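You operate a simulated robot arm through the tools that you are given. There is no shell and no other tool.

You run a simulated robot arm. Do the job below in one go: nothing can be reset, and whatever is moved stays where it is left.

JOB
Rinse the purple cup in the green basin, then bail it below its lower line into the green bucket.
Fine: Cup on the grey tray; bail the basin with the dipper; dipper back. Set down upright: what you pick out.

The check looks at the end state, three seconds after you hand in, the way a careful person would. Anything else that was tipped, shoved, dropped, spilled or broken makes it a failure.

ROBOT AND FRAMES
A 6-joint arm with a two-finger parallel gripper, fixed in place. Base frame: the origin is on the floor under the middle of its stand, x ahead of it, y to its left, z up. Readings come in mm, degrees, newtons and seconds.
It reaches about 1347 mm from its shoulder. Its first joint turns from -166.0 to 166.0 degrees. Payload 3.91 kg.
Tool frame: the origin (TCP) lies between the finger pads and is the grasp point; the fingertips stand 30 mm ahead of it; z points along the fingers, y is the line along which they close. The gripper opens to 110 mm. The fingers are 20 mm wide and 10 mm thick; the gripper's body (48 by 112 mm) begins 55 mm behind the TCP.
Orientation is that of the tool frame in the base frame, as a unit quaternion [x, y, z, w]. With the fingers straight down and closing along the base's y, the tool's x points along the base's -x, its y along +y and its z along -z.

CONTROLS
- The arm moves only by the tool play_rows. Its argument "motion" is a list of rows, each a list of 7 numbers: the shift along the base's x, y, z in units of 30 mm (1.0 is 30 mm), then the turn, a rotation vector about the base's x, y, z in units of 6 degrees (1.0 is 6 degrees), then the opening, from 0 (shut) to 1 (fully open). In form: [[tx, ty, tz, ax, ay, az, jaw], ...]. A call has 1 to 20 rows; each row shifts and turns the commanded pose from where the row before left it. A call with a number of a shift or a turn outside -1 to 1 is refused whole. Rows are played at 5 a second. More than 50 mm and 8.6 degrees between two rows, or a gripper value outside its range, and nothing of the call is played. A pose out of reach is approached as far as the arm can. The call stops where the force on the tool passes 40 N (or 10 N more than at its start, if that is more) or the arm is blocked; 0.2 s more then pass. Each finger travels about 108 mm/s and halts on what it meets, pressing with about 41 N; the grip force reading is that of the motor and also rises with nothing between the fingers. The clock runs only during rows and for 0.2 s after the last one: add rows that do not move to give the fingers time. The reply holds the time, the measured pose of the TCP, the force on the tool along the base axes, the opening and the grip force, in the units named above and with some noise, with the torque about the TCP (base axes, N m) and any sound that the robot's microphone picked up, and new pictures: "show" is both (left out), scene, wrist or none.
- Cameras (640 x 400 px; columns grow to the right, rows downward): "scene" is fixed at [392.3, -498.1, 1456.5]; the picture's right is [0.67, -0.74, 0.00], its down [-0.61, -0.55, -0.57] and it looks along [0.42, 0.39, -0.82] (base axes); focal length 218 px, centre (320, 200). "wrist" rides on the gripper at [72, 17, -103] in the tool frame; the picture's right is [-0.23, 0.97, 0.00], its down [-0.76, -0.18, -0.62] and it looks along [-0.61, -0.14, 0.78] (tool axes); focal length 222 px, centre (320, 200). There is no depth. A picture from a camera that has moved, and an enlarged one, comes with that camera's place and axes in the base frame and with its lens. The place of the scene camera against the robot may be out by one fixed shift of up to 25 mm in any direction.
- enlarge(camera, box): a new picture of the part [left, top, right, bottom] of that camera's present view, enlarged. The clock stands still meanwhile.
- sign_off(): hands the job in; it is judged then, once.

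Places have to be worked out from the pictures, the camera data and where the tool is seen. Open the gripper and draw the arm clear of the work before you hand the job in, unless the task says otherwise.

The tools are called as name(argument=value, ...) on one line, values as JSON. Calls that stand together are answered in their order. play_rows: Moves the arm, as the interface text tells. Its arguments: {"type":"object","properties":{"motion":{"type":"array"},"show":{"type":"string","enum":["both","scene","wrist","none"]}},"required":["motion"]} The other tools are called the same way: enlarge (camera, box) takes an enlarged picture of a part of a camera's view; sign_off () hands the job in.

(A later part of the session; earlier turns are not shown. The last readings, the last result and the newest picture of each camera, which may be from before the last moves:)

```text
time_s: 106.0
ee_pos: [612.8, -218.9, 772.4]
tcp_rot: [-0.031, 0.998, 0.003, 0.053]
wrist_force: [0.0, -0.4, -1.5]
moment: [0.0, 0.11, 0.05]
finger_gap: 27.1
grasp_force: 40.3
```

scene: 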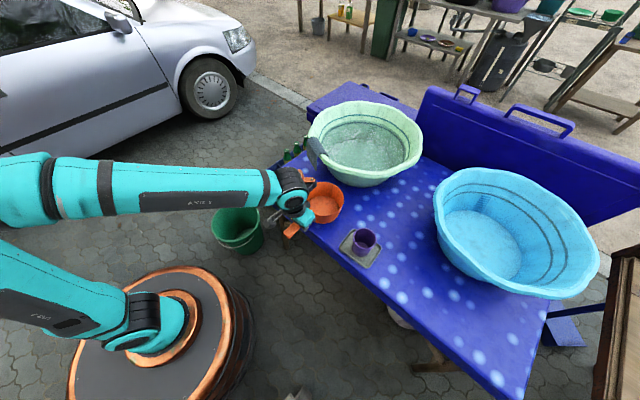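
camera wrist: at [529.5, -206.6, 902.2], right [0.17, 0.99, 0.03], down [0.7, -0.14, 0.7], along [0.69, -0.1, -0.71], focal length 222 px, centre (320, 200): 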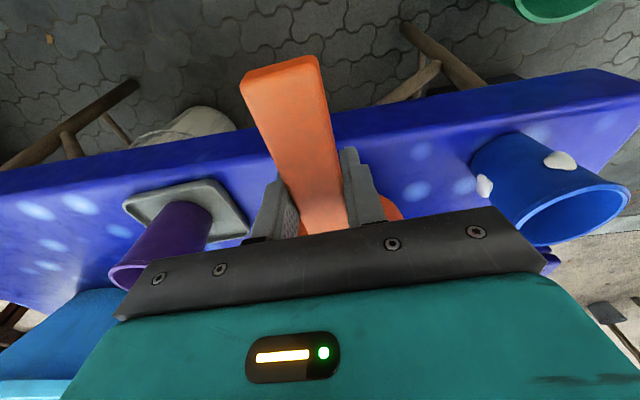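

play_rows(motion=[[0, 0, -0.08, 0, 0, 0, 0], [0, 0, -0.08, 0, 0, 0, 0], [0, 0, 0, 0, 0, 0, 0]], show="scene")

```text
time_s: 106.8
ee_pos: [612.9, -217.9, 768.7]
tcp_rot: [-0.03, 0.998, 0.002, 0.055]
wrist_force: [0.3, 0.1, -1.5]
moment: [-0.03, 0.1, -0.01]
finger_gap: 27.2
grasp_force: 41.4
```

scene: 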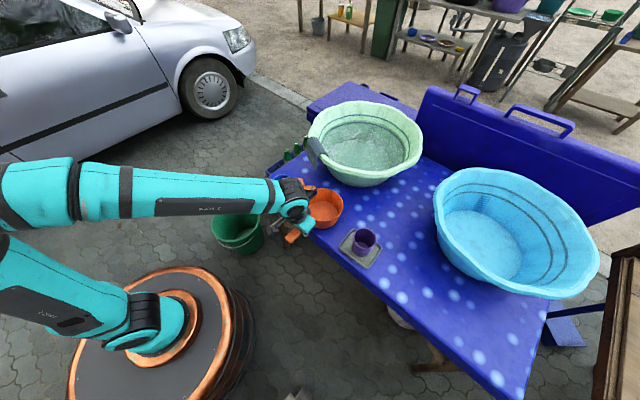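

play_rows(motion=[[0, 0, -0.08, 0, 0, 0, 0], [0, 0, -0.08, 0, 0, 0, 0], [0, 0, 0, 0, 0, 0, 0]], show="none")

```text
time_s: 107.6
ee_pos: [613.1, -218.7, 763.7]
tcp_rot: [-0.03, 0.998, 0.002, 0.054]
wrist_force: [0.0, -0.3, 2.3]
moment: [-0.06, -0.47, 0.04]
finger_gap: 27.2
grasp_force: 40.8
```

Touching down flat (2.3 N). Releasing the handle and backing off along the tool axis.

play_rows(motion=[[0, 0, 0.03, 0, 0, 0, 0], [0, 0, 0, 0, 0, 0, 0.35], [0, 0, 0, 0, 0, 0, 0.5], [0, 0, 0, 0, 0, 0, 0.7], [0, 0, 0, 0, 0, 0, 0.7], [-0.05, 0, 0.5, 0, 0, 0, 0.7], [-0.08, 0, 0.8, 0, 0, 0, 0.7], [-0.1, 0, 1, 0, 0, 0, 0.7]])

enlarge(camera="wrist", box=[220, 60, 440, 220])

```text
time_s: 109.4
ee_pos: [605.3, -218.9, 833.6]
tcp_rot: [-0.031, 0.998, 0.003, 0.053]
wrist_force: [0.2, -0.5, 0.1]
moment: [0.01, 0.04, 0.01]
finger_gap: 77.1
grasp_force: 0.1
camera wrist: at [522.7, -207.1, 929.2], right [0.17, 0.99, 0.03], down [0.7, -0.14, 0.7], along [0.69, -0.1, -0.71], focal length 222 px, centre (320, 200)
```

scene: 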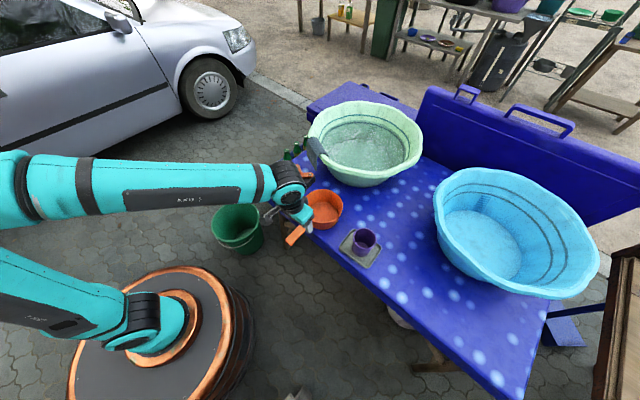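
wrist: 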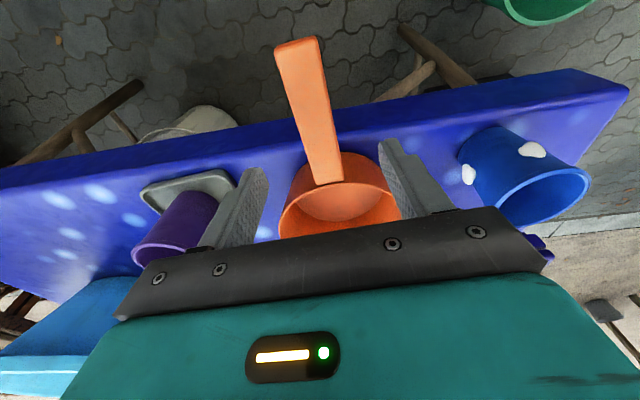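

```text
2.50 times, centred on (330, 140) of wrist
camera zoom: at [522.7, -207.1, 929.2], right [0.17, 0.99, 0.03], down [0.7, -0.14, 0.7], along [0.69, -0.1, -0.71], focal length 555 px, centre (295, 350)
```

zoom: 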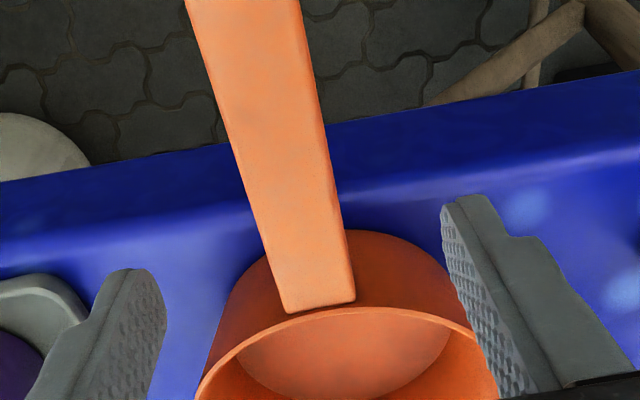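

The dipper sits back exactly in its place. Re-pitching the tool to 50° behind the handle for the firmer grip.

play_rows(motion=[[-0.3, -0.02, 0.1, 0.055, -0.937, 0, 0.7], [-0.3, -0.02, 0.1, 0.055, -0.937, 0, 0.7], [-0.3, -0.02, 0.1, 0.055, -0.937, 0, 0.7], [-0.3, -0.02, 0, 0.055, -0.937, 0, 0.7], [-0.3, -0.02, 0, 0.055, -0.937, 0, 0.7], [-0.37, -0.02, 0, 0.055, -0.937, 0, 0.7]], show="wrist")

```text
time_s: 110.8
ee_pos: [550.9, -223.5, 842.2]
tcp_rot: [-0.029, 0.939, 0.01, 0.342]
wrist_force: [0.3, -1.0, 0.8]
moment: [0.0, 0.0, 0.01]
finger_gap: 76.9
grasp_force: 0.1
camera wrist: at [428.4, -213.3, 875.7], right [0.11, 0.98, 0.14], down [0.19, -0.16, 0.97], along [0.97, -0.08, -0.21], focal length 222 px, centre (320, 200)
```

wrist: 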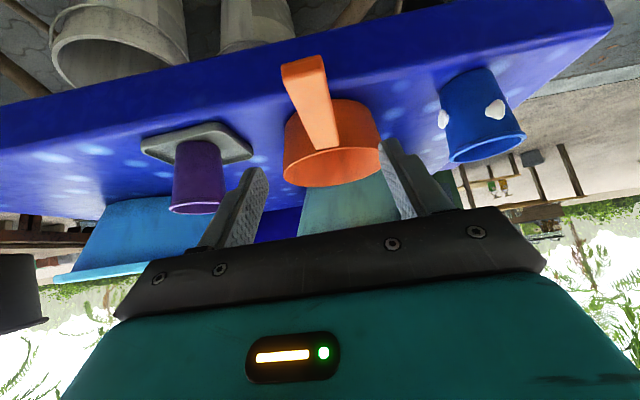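

Same stand-off as before. Advancing and gripping.

play_rows(motion=[[0.42, 0.027, -0.509, 0, 0, 0, 0.7], [0.42, 0.027, -0.509, 0, 0, 0, 0.7], [0.42, 0.027, -0.509, 0, 0, 0, 0.7], [0.42, 0.027, -0.509, 0, 0, 0, 0.7], [0.42, 0.027, -0.52, 0, 0, 0, 0.7], [0, 0, 0, 0, 0, 0, 0.5], [0, 0, 0, 0, 0, 0, 0.3], [0, 0, 0, 0, 0, 0, 0.1], [0, 0, 0, 0, 0, 0, 0], [0, 0, 0, 0, 0, 0, 0], [0, 0, 0, 0, 0, 0, 0]], show="wrist")

```text
time_s: 113.2
ee_pos: [612.4, -217.7, 764.3]
tcp_rot: [-0.03, 0.94, 0.01, 0.341]
wrist_force: [-0.4, 0.2, 0.2]
moment: [0.03, 0.16, 0.01]
finger_gap: 27.6
grasp_force: 40.8
camera wrist: at [490.9, -209.0, 799.2], right [0.11, 0.98, 0.15], down [0.19, -0.17, 0.97], along [0.97, -0.08, -0.21], focal length 222 px, centre (320, 200)
```

wrist: 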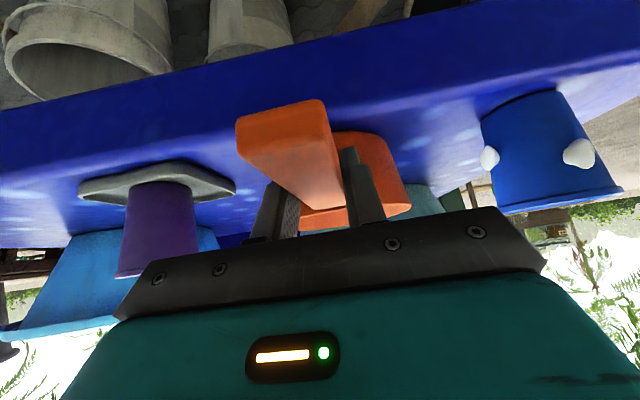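

Gripped again. Now rehearsing the bucket pose with the empty dipper: up, then across while yawing toward +y.

play_rows(motion=[[0, 0, 0.4, 0, 0, 0, 0], [0, 0, 0.9, 0, 0, 0, 0], [0, 0, 1, 0, 0, 0, 0], [0, 0, 1, 0, 0, 0, 0], [0, 0, 1, 0, 0, 0, 0], [0, 0, 1, 0, 0, 0, 0], [0, 0, 1, 0, 0, 0, 0], [0, 0, 0.8, 0, 0, 0, 0], [-0.169, 0.693, 0, 0, 0, 0.962, 0], [-0.169, 0.693, 0, 0, 0, 0.962, 0], [-0.169, 0.693, 0, 0, 0, 0.962, 0], [-0.169, 0.693, 0, 0, 0, 0.962, 0], [-0.169, 0.693, 0, 0, 0, 0.962, 0], [-0.169, 0.693, 0, 0, 0, 0.962, 0], [-0.169, 0.693, 0, 0, 0, 0.962, 0], [-0.169, 0.693, 0, 0, 0, 0.962, 0], [-0.169, 0.693, 0, 0, 0, 0.962, 0], [-0.169, 0.693, 0, 0, 0, 0.962, 0], [-0.169, 0.693, 0, 0, 0, 0.962, 0]])

```text
time_s: 117.2
ee_pos: [557.6, 10.3, 978.0]
tcp_rot: [-0.519, 0.784, 0.188, 0.285]
wrist_force: [0.0, -0.1, -1.0]
moment: [-0.08, 0.05, 0.03]
finger_gap: 27.6
grasp_force: 41.3
camera wrist: at [495.0, -94.8, 1012.4], right [-0.83, 0.54, 0.15], down [0.23, 0.1, 0.97], along [0.51, 0.84, -0.21], focal length 222 px, centre (320, 200)
```

scene: 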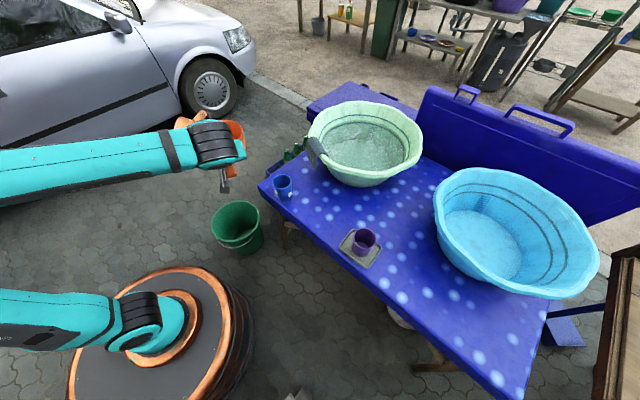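
wrist: 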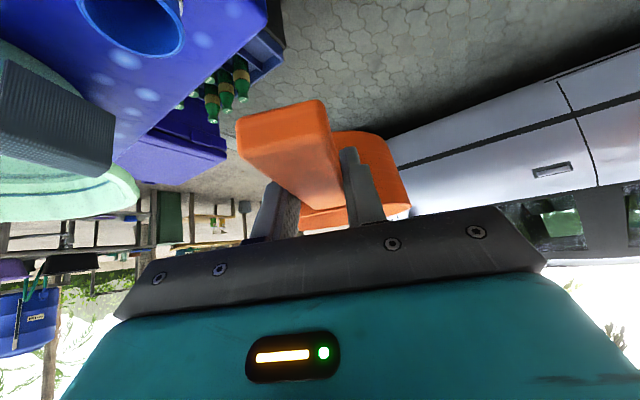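

Fine so far. Completing the yaw and descending part-way toward the bucket.

play_rows(motion=[[-0.169, 0.693, 0, 0, 0, 0.962, 0], [-0.169, 0.693, 0, 0, 0, 0.962, 0], [-0.169, 0.693, 0, 0, 0, 0.962, 0], [-0.169, 0.693, 0, 0, 0, 0.962, 0], [0, 0, -0.6, 0, 0, 0, 0], [0, 0, -1, 0, 0, 0, 0], [0, 0, -1, 0, 0, 0, 0], [0, 0, -1, 0, 0, 0, 0], [0, 0, -1, 0, 0, 0, 0], [0, 0, -1, 0, 0, 0, 0], [0, 0, -1, 0, 0, 0, 0], [0, 0, -1, 0, 0, 0, 0], [0, 0, -1, 0, 0, 0, 0]])

```text
time_s: 120.0
ee_pos: [536.9, 93.3, 720.5]
tcp_rot: [-0.665, 0.665, 0.24, 0.241]
wrist_force: [0.0, 0.7, -1.6]
moment: [-0.14, 0.02, -0.01]
finger_gap: 27.6
grasp_force: 40.7
camera wrist: at [520.9, -28.2, 754.2], right [-0.97, 0.17, 0.14], down [0.18, 0.18, 0.97], along [0.14, 0.97, -0.21], focal length 222 px, centre (320, 200)
```

scene: 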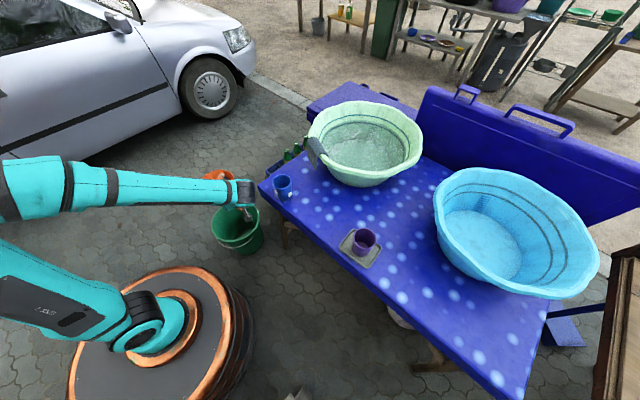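
wrist: 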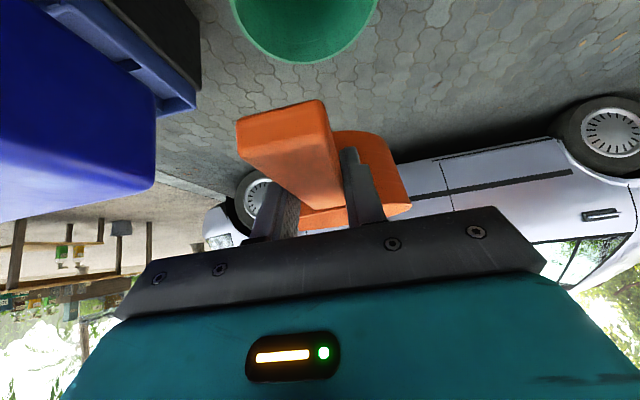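

Still fully reachable. Descending to the pour height.

play_rows(motion=[[0, 0, -0.9, 0, 0, 0, 0], [0, 0, -1, 0, 0, 0, 0], [0, 0, -1, 0, 0, 0, 0], [0, 0, -1, 0, 0, 0, 0], [0, 0, -1, 0, 0, 0, 0], [0, 0, -0.4, 0, 0, 0, 0]])

enlarge(camera="scene", box=[190, 140, 310, 270])

```text
time_s: 121.4
ee_pos: [536.3, 93.5, 561.7]
tcp_rot: [0.665, -0.664, -0.242, -0.242]
wrist_force: [-0.3, 0.1, -1.9]
moment: [-0.12, -0.05, 0.03]
finger_gap: 27.5
grasp_force: 40.7
camera wrist: at [520.5, -28.2, 595.0], right [-0.97, 0.17, 0.15], down [0.18, 0.18, 0.97], along [0.14, 0.97, -0.21], focal length 222 px, centre (320, 200)
```

scene: 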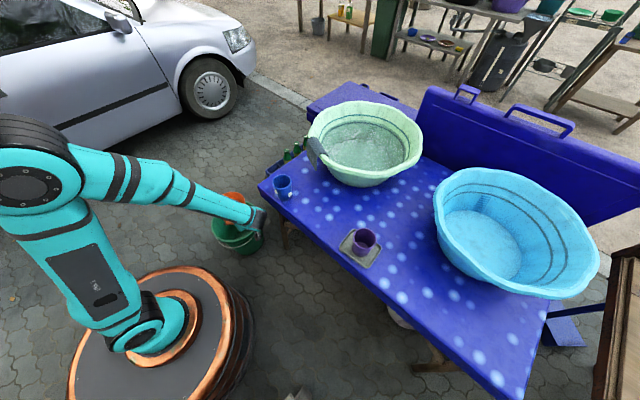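
wrist: 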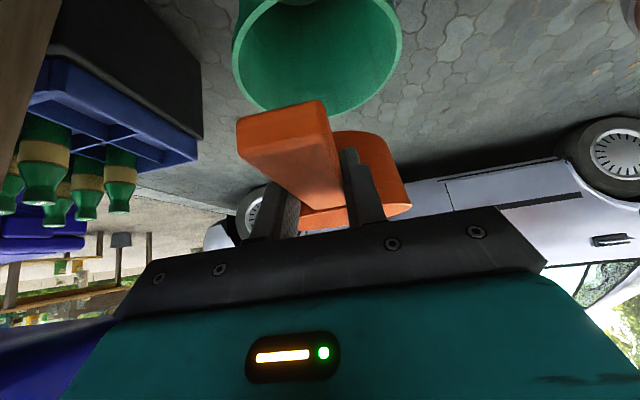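

```text
3.08 times, centred on (250, 205) of scene
camera zoom: at [392.3, -498.1, 1456.5], right [0.67, -0.74, 0.0], down [-0.61, -0.55, -0.57], along [0.42, 0.39, -0.82], focal length 672 px, centre (535, 185)
```

zoom: 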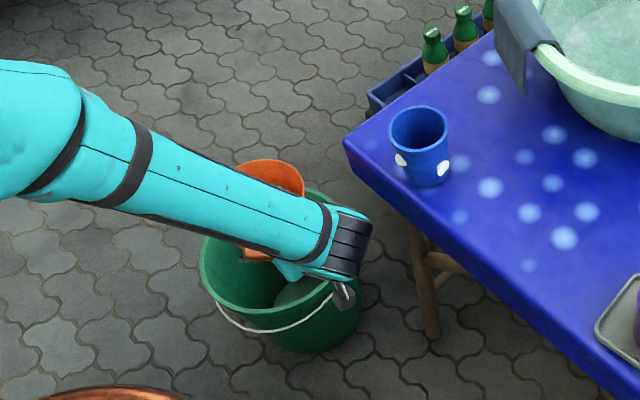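

Reachable with no trouble, and the bucket sits squarely ahead. Rehearsing the nose-down pour (empty) while advancing so the lip stays over the bucket.

play_rows(motion=[[0, 0, 0, -1, 0, 0, 0], [0, 0, 0, -1, 0, 0, 0], [0, 0, 0, -1, 0, 0, 0], [0, 0.4, 0, -1, 0, 0, 0], [0, 0.43, 0, -1, 0, 0, 0], [0, 0.43, 0, -1, 0, 0, 0], [0, 0.43, 0, -1, 0, 0, 0]])

```text
time_s: 123.0
ee_pos: [538.5, 144.3, 561.3]
tcp_rot: [0.707, -0.706, 0.014, 0.013]
wrist_force: [0.1, -0.3, -1.9]
moment: [-0.09, 0.02, 0.03]
finger_gap: 27.5
grasp_force: 41.1
camera wrist: at [520.9, 75.6, 668.2], right [-0.97, 0.23, -0.01], down [0.18, 0.78, 0.59], along [0.14, 0.58, -0.8], focal length 222 px, centre (320, 200)
```

scene: 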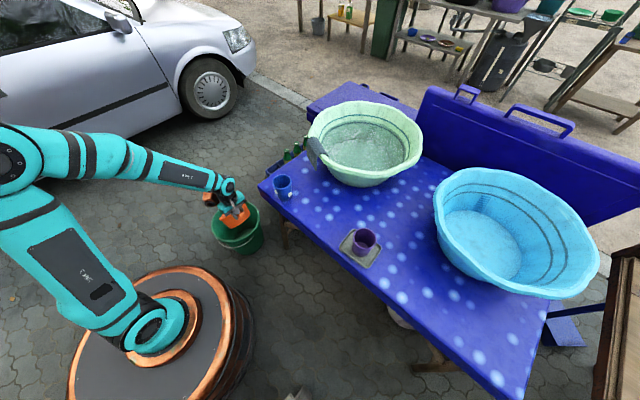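
wrist: 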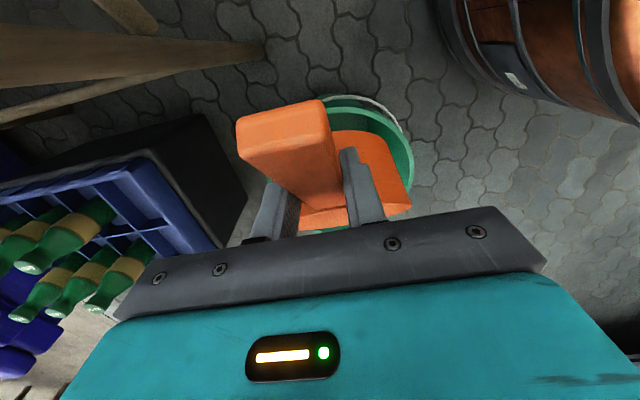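

play_rows(motion=[[0, 0.43, 0, -1, 0, 0, 0], [0, 0.43, 0, -1, 0, 0, 0], [0, 0.43, 0, -1, 0, 0, 0], [0, 0.43, 0, -1, 0, 0, 0], [0, 0.43, 0, -1, 0, 0, 0], [0, 0.43, 0, -1, 0, 0, 0]])

enlarge(camera="scene", box=[190, 150, 310, 270])

```text
time_s: 124.4
ee_pos: [536.5, 222.1, 562.0]
tcp_rot: [-0.668, 0.669, -0.23, -0.231]
wrist_force: [0.8, 1.4, -1.9]
moment: [0.03, -0.03, -0.05]
finger_gap: 27.6
grasp_force: 40.9
camera wrist: at [520.7, 229.0, 688.7], right [-0.97, 0.18, -0.14], down [0.18, 0.98, 0.02], along [0.14, -0.01, -0.99], focal length 222 px, centre (320, 200)
```

scene: 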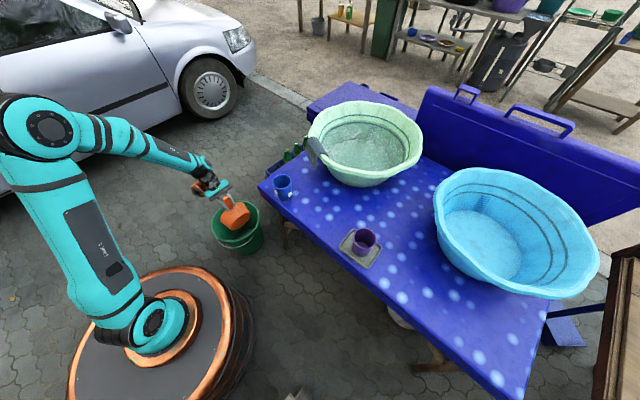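
wrist: 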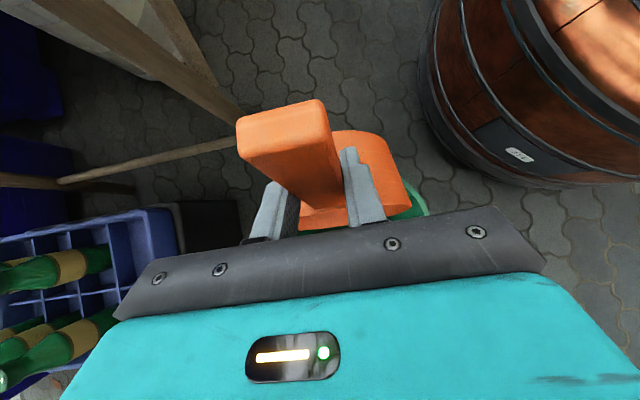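

```text
3.33 times, centred on (250, 210) of scene
camera zoom: at [392.3, -498.1, 1456.5], right [0.67, -0.74, 0.0], down [-0.61, -0.55, -0.57], along [0.42, 0.39, -0.82], focal length 728 px, centre (553, 167)
```

zoom: 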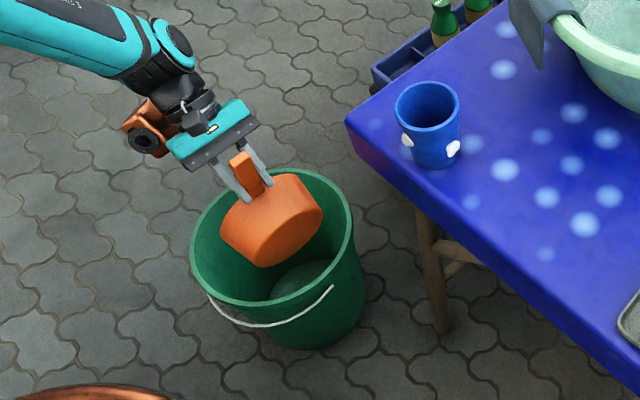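

The rehearsal works: the pan lip is right over the bucket with clearance. Un-tilting and returning upward.

play_rows(motion=[[0, -0.43, 0, 1, 0, 0, 0], [0, -0.43, 0, 1, 0, 0, 0], [0, -0.43, 0, 1, 0, 0, 0], [0, -0.43, 0, 1, 0, 0, 0], [0, -0.43, 0, 1, 0, 0, 0], [0, -0.43, 0, 1, 0, 0, 0], [0, -0.43, 0, 1, 0, 0, 0], [0, -0.43, 0, 1, 0, 0, 0], [0, -0.43, 0, 1, 0, 0, 0], [0, -0.4, 0, 1, 0, 0, 0], [0, 0, 0.4, 1, 0, 0, 0], [0, 0, 0.7, 1, 0, 0, 0], [0, 0, 1, 1, 0, 0, 0], [0, 0, 1, 0, 0, 0, 0], [0, 0, 1, 0, 0, 0, 0], [0, 0, 1, 0, 0, 0, 0], [0, 0, 1, 0, 0, 0, 0], [0, 0, 1, 0, 0, 0, 0], [0, 0, 1, 0, 0, 0, 0], [0, 0, 1, 0, 0, 0, 0]], show="none")

play_rows(motion=[[0, 0, 1, 0, 0, 0, 0], [0, 0, 1, 0, 0, 0, 0], [0, 0, 1, 0, 0, 0, 0], [0, 0, 0.9, 0, 0, 0, 0], [0, 0, 0.9, 0, 0, 0, 0], [0.5, -0.28, 0, 0, 0, -0.962, 0], [0.85, -0.48, 0, 0, 0, -0.962, 0], [0.85, -0.48, 0, 0, 0, -0.962, 0], [0.85, -0.48, 0, 0, 0, -0.962, 0], [0.85, -0.48, 0, 0, 0, -0.962, 0], [0.85, -0.48, 0, 0, 0, -0.962, 0], [0.85, -0.48, 0, 0, 0, -0.962, 0], [0.85, -0.48, 0, 0, 0, -0.962, 0], [0.85, -0.48, 0, 0, 0, -0.962, 0], [0.85, -0.48, 0, 0, 0, -0.962, 0], [0.85, -0.48, 0, 0, 0, -0.962, 0]])

```text
time_s: 128.6
ee_pos: [537.1, 94.3, 834.1]
tcp_rot: [0.665, -0.664, -0.242, -0.241]
wrist_force: [0.0, -0.4, -1.6]
moment: [-0.1, 0.01, 0.02]
finger_gap: 27.7
grasp_force: 41.2
```

```text
time_s: 132.0
ee_pos: [807.6, -58.5, 979.2]
tcp_rot: [-0.215, 0.915, 0.077, 0.332]
wrist_force: [-0.2, 0.1, -1.1]
moment: [-0.09, 0.12, 0.0]
finger_gap: 27.3
grasp_force: 41.4
camera wrist: at [691.6, -97.9, 1012.7], right [-0.28, 0.95, 0.15], down [0.24, -0.08, 0.97], along [0.93, 0.31, -0.21], focal length 222 px, centre (320, 200)
```

scene: 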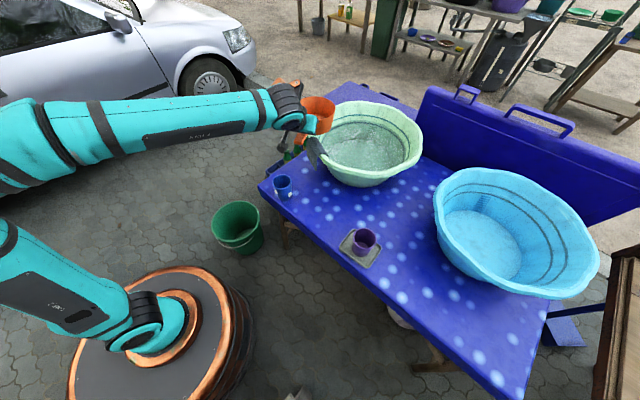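
wrist: 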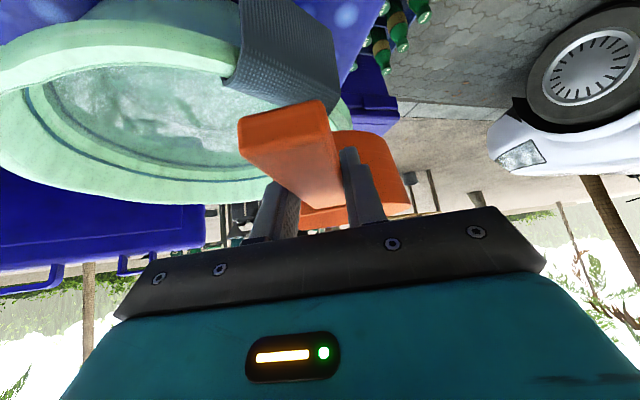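

Continuing over the basin, then tilting and lowering for the first real scoop.

play_rows(motion=[[0.88, -0.5, 0, 0, 0, -0.962, 0], [0.88, -0.5, 0, 0, 0, -0.962, 0], [0.88, -0.5, 0, 0, 0, -0.962, 0], [0.88, -0.5, 0, 0, 0, -0.962, 0], [0.88, -0.5, 0, 0, 0, 0, 0], [0.86, -0.5, 0, 0, 0, 0, 0], [0, 0, -0.4, -0.054, 0.915, 0, 0], [0, 0, -0.6, -0.054, 0.915, 0, 0], [0, 0, -0.6, -0.054, 0.915, 0, 0], [0, 0, -0.6, -0.054, 0.92, 0, 0], [0, 0, -0.6, 0, 0, 0, 0], [0, 0, -0.6, 0, 0, 0, 0], [0, 0, -0.5, 0, 0, 0, 0]])

```text
time_s: 134.8
ee_pos: [964.4, -149.9, 861.1]
tcp_rot: [-0.03, 0.987, 0.006, 0.155]
wrist_force: [-0.3, 0.1, -3.6]
moment: [-0.02, 0.29, 0.01]
finger_gap: 27.4
grasp_force: 41.0
camera wrist: at [863.6, -138.1, 938.0], right [0.16, 0.99, 0.07], down [0.54, -0.15, 0.83], along [0.82, -0.09, -0.56], focal length 222 px, centre (320, 200)
```

scene: 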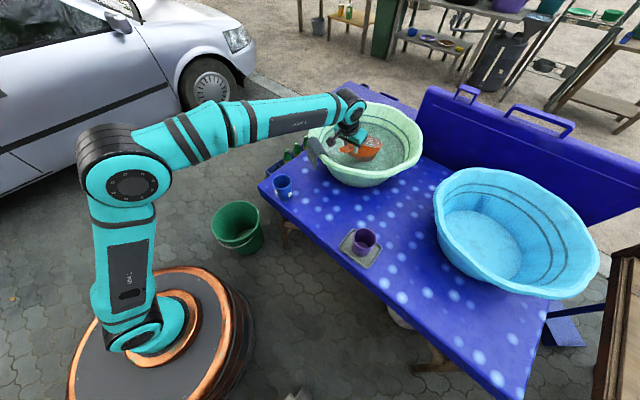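
wrist: 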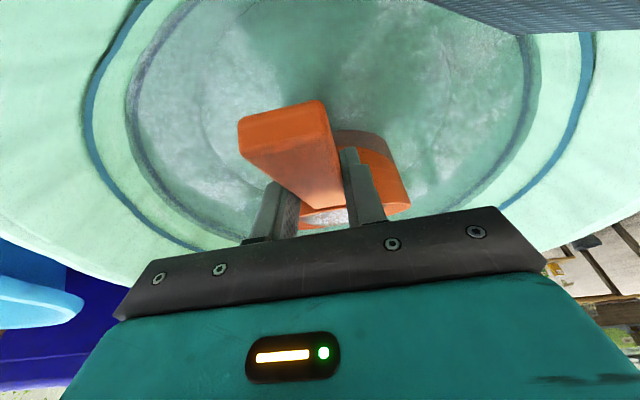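

Already filling (-3.6 N). A little deeper, hold, then rise.

play_rows(motion=[[0, 0, -0.3, 0, 0, 0, 0], [0, 0, -0.15, 0, 0, 0, 0], [0, 0, 0, 0, 0, 0, 0], [0, 0, 0.2, 0, 0, 0, 0], [0, 0, 0.3, 0, 0, 0, 0], [0, 0, 0.3, 0, 0, 0, 0], [0, 0, 0.3, 0, 0, 0, 0], [0, 0, 0.3, 0, 0, 0, 0], [0, 0, 0.3, 0, 0, 0, 0]])

enlarge(camera="scene", box=[320, 80, 430, 180])

```text
time_s: 136.8
ee_pos: [965.0, -147.8, 899.0]
tcp_rot: [-0.03, 0.987, 0.005, 0.155]
wrist_force: [0.9, 0.8, -6.5]
moment: [-0.03, 0.49, 0.03]
finger_gap: 27.2
grasp_force: 40.8
camera wrist: at [864.0, -137.8, 975.4], right [0.16, 0.99, 0.07], down [0.54, -0.15, 0.83], along [0.82, -0.09, -0.56], focal length 222 px, centre (320, 200)
```

scene: 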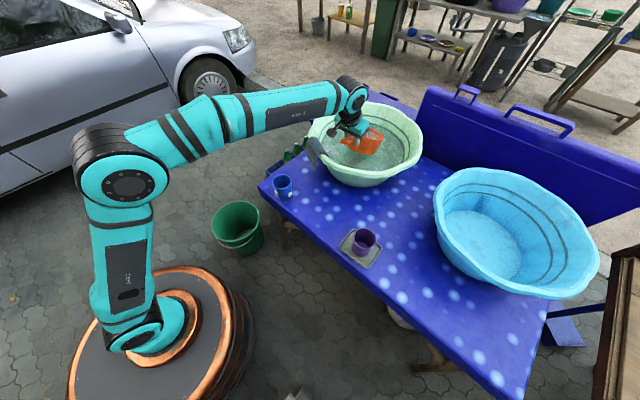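
wrist: 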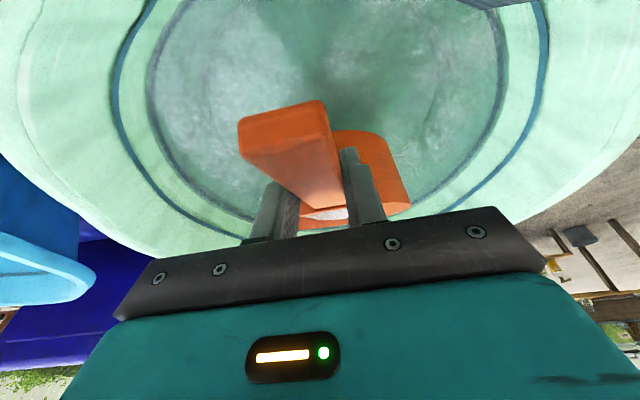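

```text
4.00 times, centred on (375, 130) of scene
camera zoom: at [392.3, -498.1, 1456.5], right [0.67, -0.74, 0.0], down [-0.61, -0.55, -0.57], along [0.42, 0.39, -0.82], focal length 874 px, centre (100, 480)
```

zoom: 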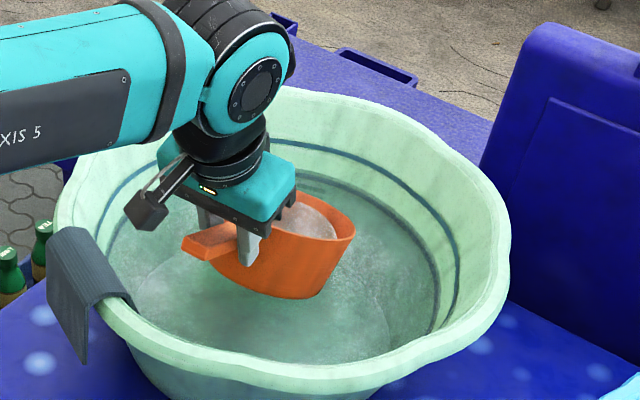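

Holding ~0.5 kg. Levelling it gently while rising.

play_rows(motion=[[0, 0, 0.2, 0.035, -0.61, 0, 0], [0, 0, 0.3, 0.035, -0.61, 0, 0], [0, 0, 0.4, 0.035, -0.61, 0, 0], [0, 0, 0.5, 0.035, -0.61, 0, 0], [0, 0, 0.5, 0.035, -0.61, 0, 0], [0, 0, 0.4, 0.035, -0.61, 0, 0], [0, 0, 0.3, 0, 0, 0, 0], [0, 0, 0.2, 0, 0, 0, 0], [0, 0, 0, 0, 0, 0, 0], [0, 0, 0, 0, 0, 0, 0]])

enlarge(camera="scene", box=[320, 60, 430, 160])

```text
time_s: 139.0
ee_pos: [965.1, -148.5, 982.6]
tcp_rot: [-0.029, 0.94, 0.01, 0.341]
wrist_force: [-1.3, -1.2, -6.1]
moment: [-0.02, 0.58, -0.02]
finger_gap: 27.6
grasp_force: 40.8
camera wrist: at [842.5, -139.2, 1016.4], right [0.11, 0.98, 0.14], down [0.2, -0.17, 0.97], along [0.97, -0.08, -0.21], focal length 222 px, centre (320, 200)
```

scene: 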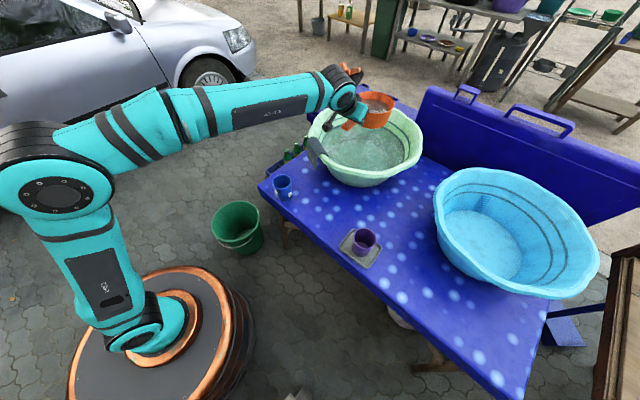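
wrist: 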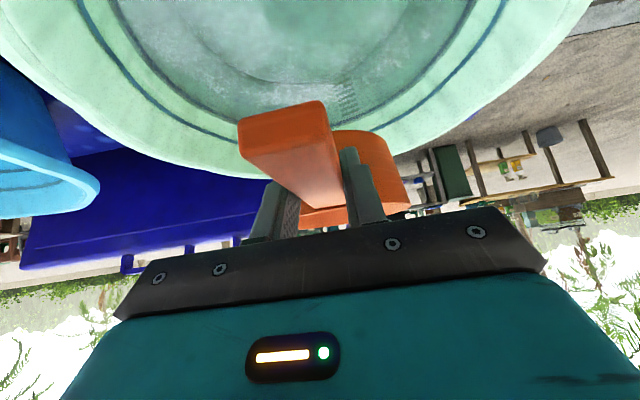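

```text
4.00 times, centred on (375, 110) of scene
camera zoom: at [392.3, -498.1, 1456.5], right [0.67, -0.74, 0.0], down [-0.61, -0.55, -0.57], along [0.42, 0.39, -0.82], focal length 874 px, centre (100, 560)
```

zoom: 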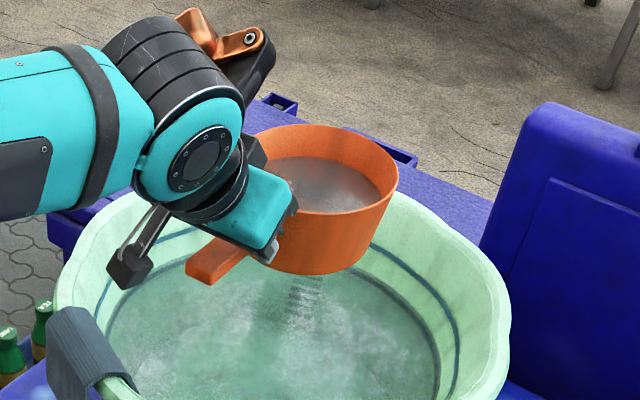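

Level, stable at 0.58 N·m, with ample freeboard. Letting it drip a moment, then carrying it smoothly toward the bucket.

play_rows(motion=[[0, 0, 0, 0, 0, 0, 0], [0, 0, 0, 0, 0, 0, 0], [-0.2, 0.11, 0, 0, 0, 0.2, 0], [-0.4, 0.23, 0, 0, 0, 0.4, 0], [-0.65, 0.367, 0, 0, 0, 0.656, 0], [-0.65, 0.367, 0, 0, 0, 0.656, 0], [-0.65, 0.367, 0, 0, 0, 0.656, 0], [-0.65, 0.367, 0, 0, 0, 0.656, 0], [-0.65, 0.367, 0, 0, 0, 0.656, 0], [-0.65, 0.367, 0, 0, 0, 0.656, 0], [-0.65, 0.367, 0, 0, 0, 0.656, 0], [-0.65, 0.367, 0, 0, 0, 0.656, 0], [-0.65, 0.367, 0, 0, 0, 0.656, 0], [-0.65, 0.367, 0, 0, 0, 0.656, 0], [-0.65, 0.367, 0, 0, 0, 0.656, 0], [-0.65, 0.367, 0, 0, 0, 0.656, 0], [-0.65, 0.367, 0, 0, 0, 0.656, 0], [-0.65, 0.367, 0, 0, 0, 0.656, 0], [-0.65, 0.367, 0, 0, 0, 0.656, 0], [-0.65, 0.367, 0, 0, 0, 0.656, 0]])

```text
time_s: 143.2
ee_pos: [634.7, 37.4, 982.8]
tcp_rot: [-0.54, 0.769, 0.196, 0.279]
wrist_force: [-0.1, 0.2, -6.4]
moment: [-0.55, 0.2, 0.0]
finger_gap: 27.5
grasp_force: 41.1
camera wrist: at [577.9, -71.9, 1016.2], right [-0.86, 0.49, 0.15], down [0.23, 0.11, 0.97], along [0.46, 0.86, -0.21], focal length 222 px, centre (320, 200)
```

scene: 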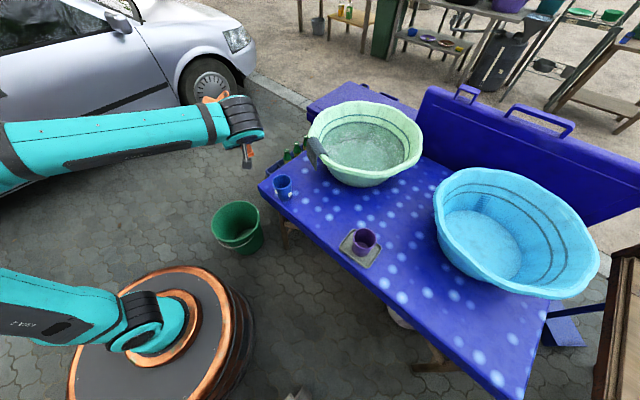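
wrist: 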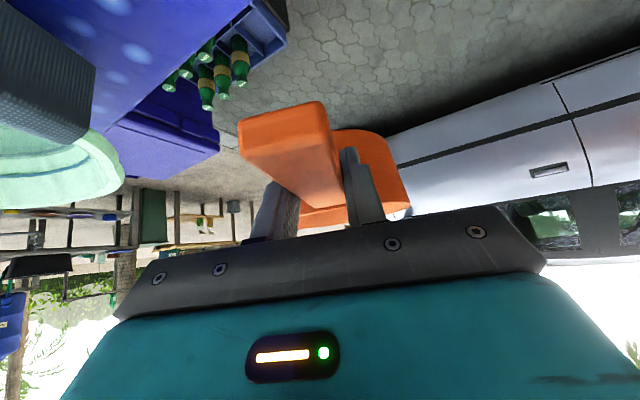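

Smooth so far with the weight unchanged. Finishing the carry and starting the descent.

play_rows(motion=[[-0.65, 0.377, 0, 0, 0, 0.667, 0], [-0.65, 0.377, 0, 0, 0, 0.667, 0], [-0.65, 0.377, 0, 0, 0, 0.667, 0], [-0.65, 0.377, 0, 0, 0, 0.667, 0], [-0.43, 0.25, -0.1, 0, 0, 0.4, 0], [-0.23, 0.13, -0.3, 0, 0, 0.262, 0], [0, 0, -0.5, 0, 0, 0, 0], [0, 0, -0.8, 0, 0, 0, 0], [0, 0, -0.9, 0, 0, 0, 0], [0, 0, -0.9, 0, 0, 0, 0], [0, 0, -0.9, 0, 0, 0, 0], [0, 0, -0.9, 0, 0, 0, 0], [0, 0, -0.9, 0, 0, 0, 0], [0, 0, -0.9, 0, 0, 0, 0], [0, 0, -0.9, 0, 0, 0, 0], [0, 0, -0.9, 0, 0, 0, 0], [0, 0, -0.9, 0, 0, 0, 0], [0, 0, -0.9, 0, 0, 0, 0], [0, 0, -0.7, 0, 0, 0, 0], [0, 0, -0.4, 0, 0, 0, 0]])

enlarge(camera="scene", box=[190, 140, 310, 270])

```text
time_s: 147.4
ee_pos: [537.5, 93.2, 628.6]
tcp_rot: [0.666, -0.663, -0.242, -0.24]
wrist_force: [0.5, -0.7, -6.9]
moment: [-0.58, 0.04, 0.01]
finger_gap: 27.5
grasp_force: 41.3
camera wrist: at [521.0, -27.9, 662.4], right [-0.97, 0.17, 0.15], down [0.18, 0.19, 0.97], along [0.14, 0.97, -0.21], focal length 222 px, centre (320, 200)
```

scene: 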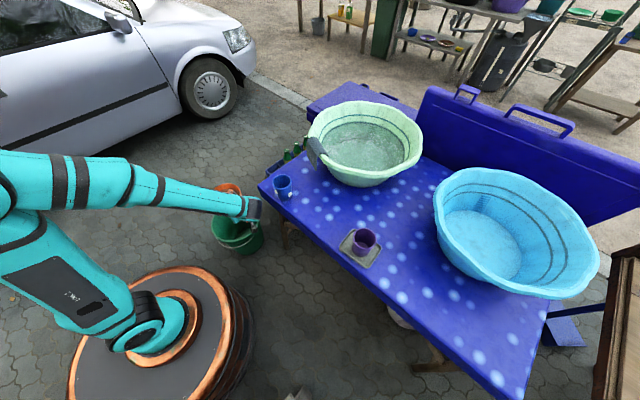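
wrist: 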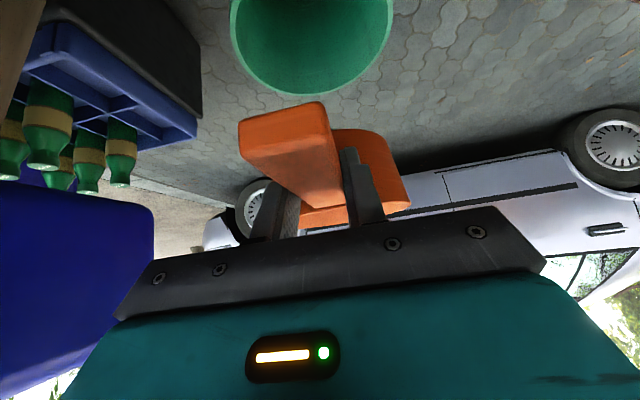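

```text
3.08 times, centred on (250, 205) of scene
camera zoom: at [392.3, -498.1, 1456.5], right [0.67, -0.74, 0.0], down [-0.61, -0.55, -0.57], along [0.42, 0.39, -0.82], focal length 672 px, centre (535, 185)
```

zoom: 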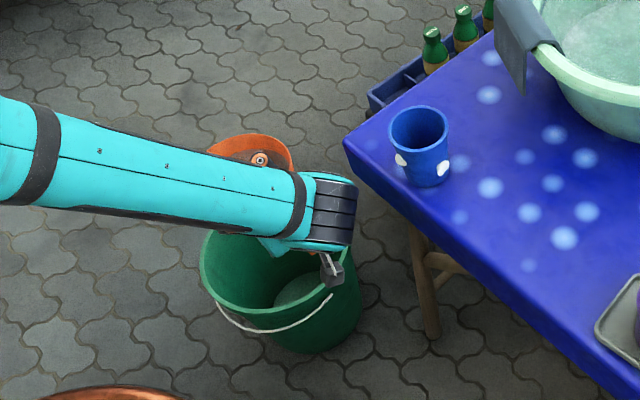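

Everything steady. Lowering the last stretch and tilting to just before the pouring angle, then the first slow part of the pour.

play_rows(motion=[[0, 0, -0.5, 0, 0, 0, 0], [0, 0, -0.9, 0, 0, 0, 0], [0, 0, -0.8, 0, 0, 0, 0], [0, 0, -0.4, 0, 0, 0, 0], [0, 0, 0, -0.5, 0, 0, 0], [0, 0, 0, -0.7, 0, 0, 0], [0, 0, 0, -0.7, 0, 0, 0], [0, 0, 0, -0.7, 0, 0, 0], [0, 0, 0, -0.7, 0, 0, 0], [0, 0, 0, -0.7, 0, 0, 0], [0, 0.12, 0, -0.4, 0, 0, 0], [0, 0.12, 0, -0.4, 0, 0, 0], [0, 0.12, 0, -0.4, 0, 0, 0], [0, 0.12, 0, -0.4, 0, 0, 0]])

enlarge(camera="scene", box=[190, 150, 310, 270])

```text
time_s: 150.4
ee_pos: [537.3, 109.0, 551.2]
tcp_rot: [0.707, -0.705, -0.039, -0.038]
wrist_force: [-0.2, 0.2, -4.1]
moment: [-0.23, -0.01, 0.02]
finger_gap: 27.4
grasp_force: 41.0
camera wrist: at [520.8, 25.4, 646.6], right [-0.97, 0.22, 0.03], down [0.18, 0.69, 0.7], along [0.14, 0.69, -0.71], focal length 222 px, centre (320, 200)
```

scene: 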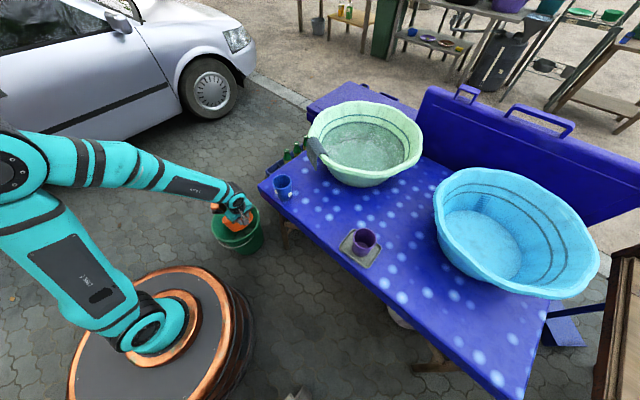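
wrist: 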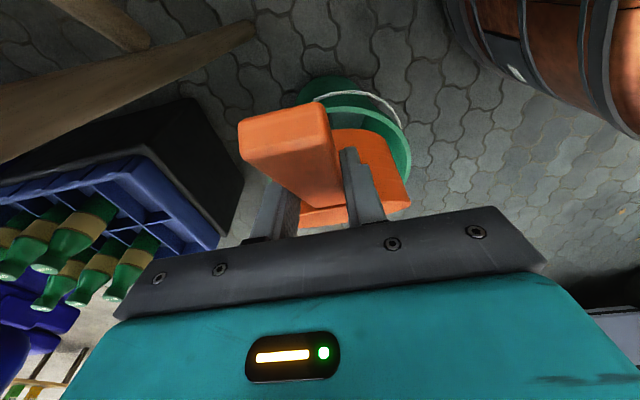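

```text
3.33 times, centred on (250, 210) of scene
camera zoom: at [392.3, -498.1, 1456.5], right [0.67, -0.74, 0.0], down [-0.61, -0.55, -0.57], along [0.42, 0.39, -0.82], focal length 728 px, centre (553, 167)
```

zoom: 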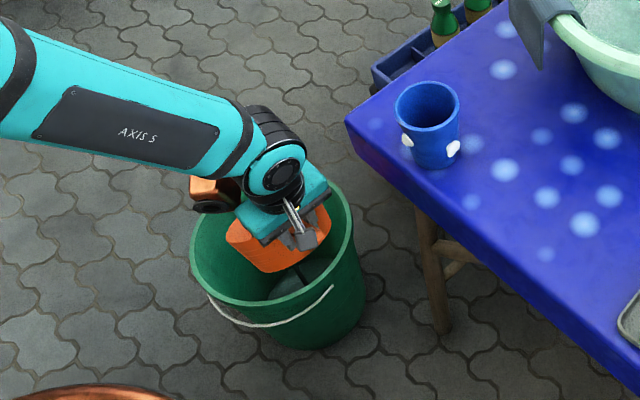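

Water is going into the bucket (4.1 N left, floor dry). Continuing the pour while advancing.

play_rows(motion=[[0, 0.25, 0, -0.6, 0, 0, 0], [0, 0.25, 0, -0.6, 0, 0, 0], [0, 0.35, 0, -0.8, 0, 0, 0], [0, 0.4, 0, -0.8, 0, 0, 0], [0, 0.45, 0, -0.8, 0, 0, 0], [0, 0.45, 0, -0.8, 0, 0, 0], [0, 0.45, 0, -0.8, 0, 0, 0], [0, 0.45, 0, -0.8, 0, 0, 0], [0, 0.45, 0, -0.8, 0, 0, 0], [0, 0.3, 0, -0.8, 0, 0, 0], [0, 0, 0, 0, 0, 0, 0], [0, 0, 0, 0, 0, 0, 0], [0, 0, 0, 0, 0, 0, 0], [0, 0, 0, 0, 0, 0, 0], [0, 0, 0, 0, 0, 0, 0]])

enlarge(camera="scene", box=[190, 150, 310, 270])

```text
time_s: 153.6
ee_pos: [535.8, 222.9, 550.6]
tcp_rot: [0.667, -0.665, 0.237, 0.239]
wrist_force: [0.8, 0.5, -1.2]
moment: [0.01, 0.01, 0.02]
finger_gap: 27.5
grasp_force: 41.3
camera wrist: at [520.4, 232.6, 677.8], right [-0.97, 0.17, -0.14], down [0.18, 0.98, 0.0], along [0.14, -0.03, -0.99], focal length 222 px, centre (320, 200)
```

scene: 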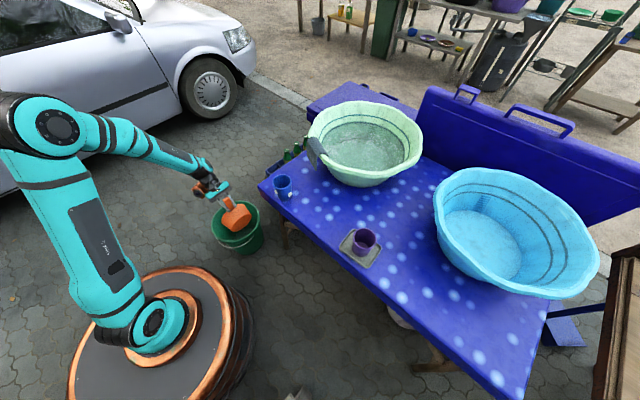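
wrist: 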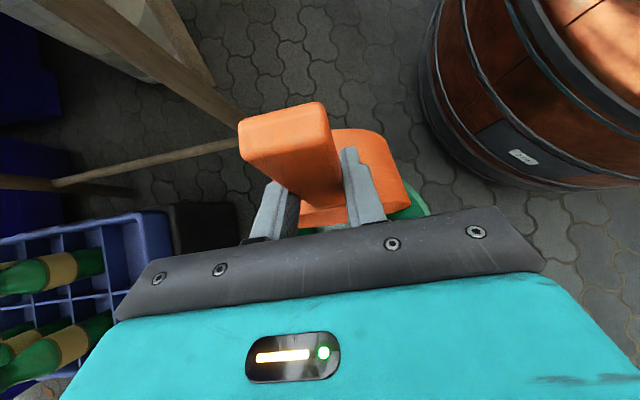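

```text
3.33 times, centred on (250, 210) of scene
camera zoom: at [392.3, -498.1, 1456.5], right [0.67, -0.74, 0.0], down [-0.61, -0.55, -0.57], along [0.42, 0.39, -0.82], focal length 728 px, centre (553, 167)
```

zoom: 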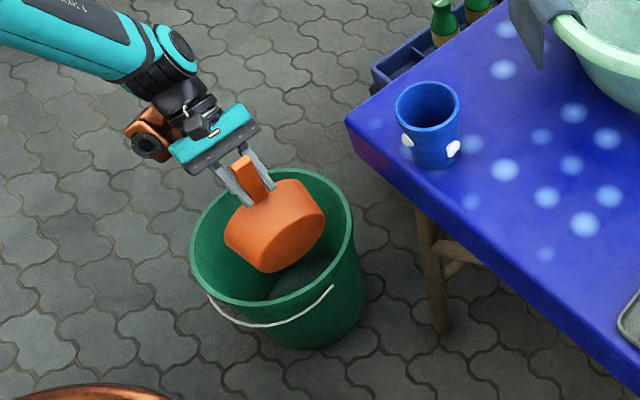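

Trip one is fully in the bucket with a dry floor. Checking the basin level against the lower line now.

enlarge(camera="scene", box=[300, 90, 430, 195])

enlarge(camera="scene", box=[370, 110, 425, 175])

```text
3.81 times, centred on (365, 142) of scene
camera zoom: at [392.3, -498.1, 1456.5], right [0.67, -0.74, 0.0], down [-0.61, -0.55, -0.57], along [0.42, 0.39, -0.82], focal length 832 px, centre (149, 419)
```

zoom: 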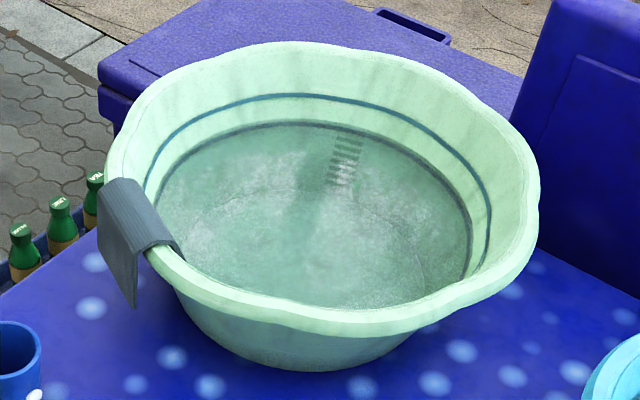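

```text
6.15 times, centred on (398, 142) of scene
camera zoom: at [392.3, -498.1, 1456.5], right [0.67, -0.74, 0.0], down [-0.61, -0.55, -0.57], along [0.42, 0.39, -0.82], focal length 1344 px, centre (-157, 554)
```

zoom: 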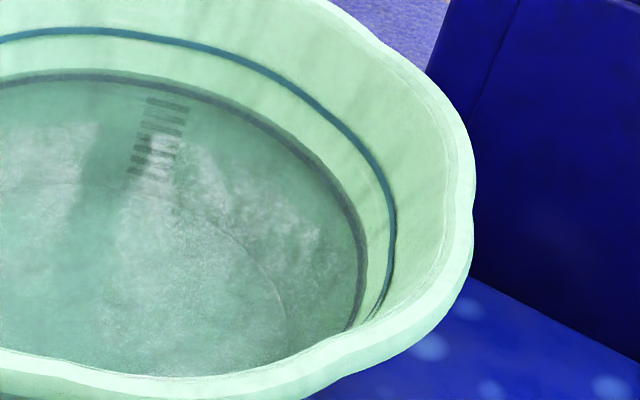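

The level now stands right at the lower line, so more trips are needed for it to be clearly below. Returning for the second scoop.

play_rows(motion=[[0, -0.428, 0, 1, 0, 0, 0], [0, -0.428, 0, 1, 0, 0, 0], [0, -0.428, 0, 1, 0, 0, 0], [0, -0.428, 0, 1, 0, 0, 0], [0, -0.428, 0, 1, 0, 0, 0], [0, -0.428, 0, 1, 0, 0, 0], [0, -0.428, 0, 1, 0, 0, 0], [0, -0.428, 0, 1, 0, 0, 0], [0, -0.428, 0, 1, 0, 0, 0], [0, -0.428, 0, 1, 0, 0, 0], [0, 0, 0.4, 1, 0, 0, 0], [0, 0, 0.8, 1, 0, 0, 0], [0, 0, 1, 1, 0, 0, 0], [0, 0, 1, 0.2, 0, 0, 0], [0, 0, 1, 0, 0, 0, 0], [0, 0, 1, 0, 0, 0, 0], [0, 0, 1, 0, 0, 0, 0], [0, 0, 1, 0, 0, 0, 0], [0, 0, 1, 0, 0, 0, 0], [0, 0, 1, 0, 0, 0, 0]], show="none")

play_rows(motion=[[0, 0, 1, 0, 0, 0, 0], [0, 0, 1, 0, 0, 0, 0], [0, 0, 1, 0, 0, 0, 0], [0, 0, 1, 0, 0, 0, 0], [0, 0, 1, 0, 0, 0, 0], [0.95, -0.537, 0, 0, 0, -0.962, 0], [0.95, -0.537, 0, 0, 0, -0.962, 0], [0.95, -0.537, 0, 0, 0, -0.962, 0], [0.95, -0.537, 0, 0, 0, -0.962, 0], [0.95, -0.537, 0, 0, 0, -0.962, 0], [0.95, -0.537, 0, 0, 0, -0.962, 0], [0.95, -0.537, 0, 0, 0, -0.962, 0], [0.95, -0.537, 0, 0, 0, -0.962, 0], [0.95, -0.537, 0, 0, 0, -0.962, 0], [0.95, -0.537, 0, 0, 0, -0.962, 0], [0.95, -0.537, 0, 0, 0, -0.962, 0], [0.95, -0.537, 0, 0, 0, -0.962, 0], [0.95, -0.537, 0, 0, 0, -0.962, 0], [0.95, -0.537, 0, 0, 0, -0.962, 0], [0.95, -0.537, 0, 0, 0, -0.962, 0]])

```text
time_s: 157.8
ee_pos: [536.4, 95.8, 827.3]
tcp_rot: [0.665, -0.664, -0.241, -0.241]
wrist_force: [-0.6, 0.2, -0.7]
moment: [-0.12, 0.02, 0.01]
finger_gap: 27.6
grasp_force: 40.9
```

```text
time_s: 162.0
ee_pos: [964.9, -146.1, 977.5]
tcp_rot: [-0.029, 0.94, 0.01, 0.341]
wrist_force: [0.5, -0.2, 0.3]
moment: [0.02, 0.11, -0.01]
finger_gap: 27.6
grasp_force: 41.0
camera wrist: at [843.1, -138.0, 1010.2], right [0.11, 0.98, 0.14], down [0.2, -0.17, 0.97], along [0.97, -0.08, -0.21], focal length 222 px, centre (320, 200)
```

scene: 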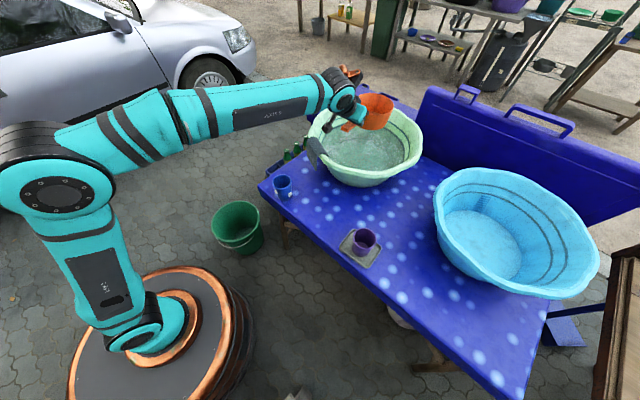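
wrist: 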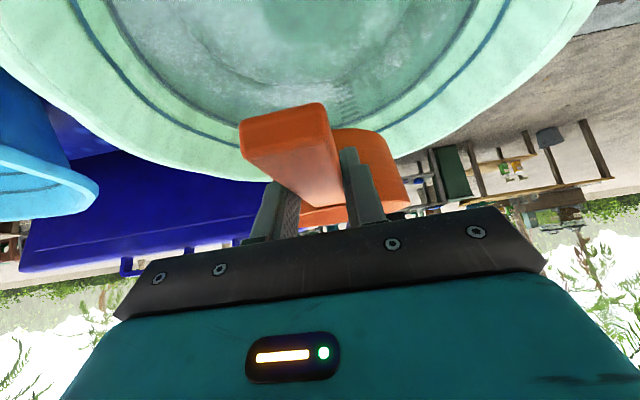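

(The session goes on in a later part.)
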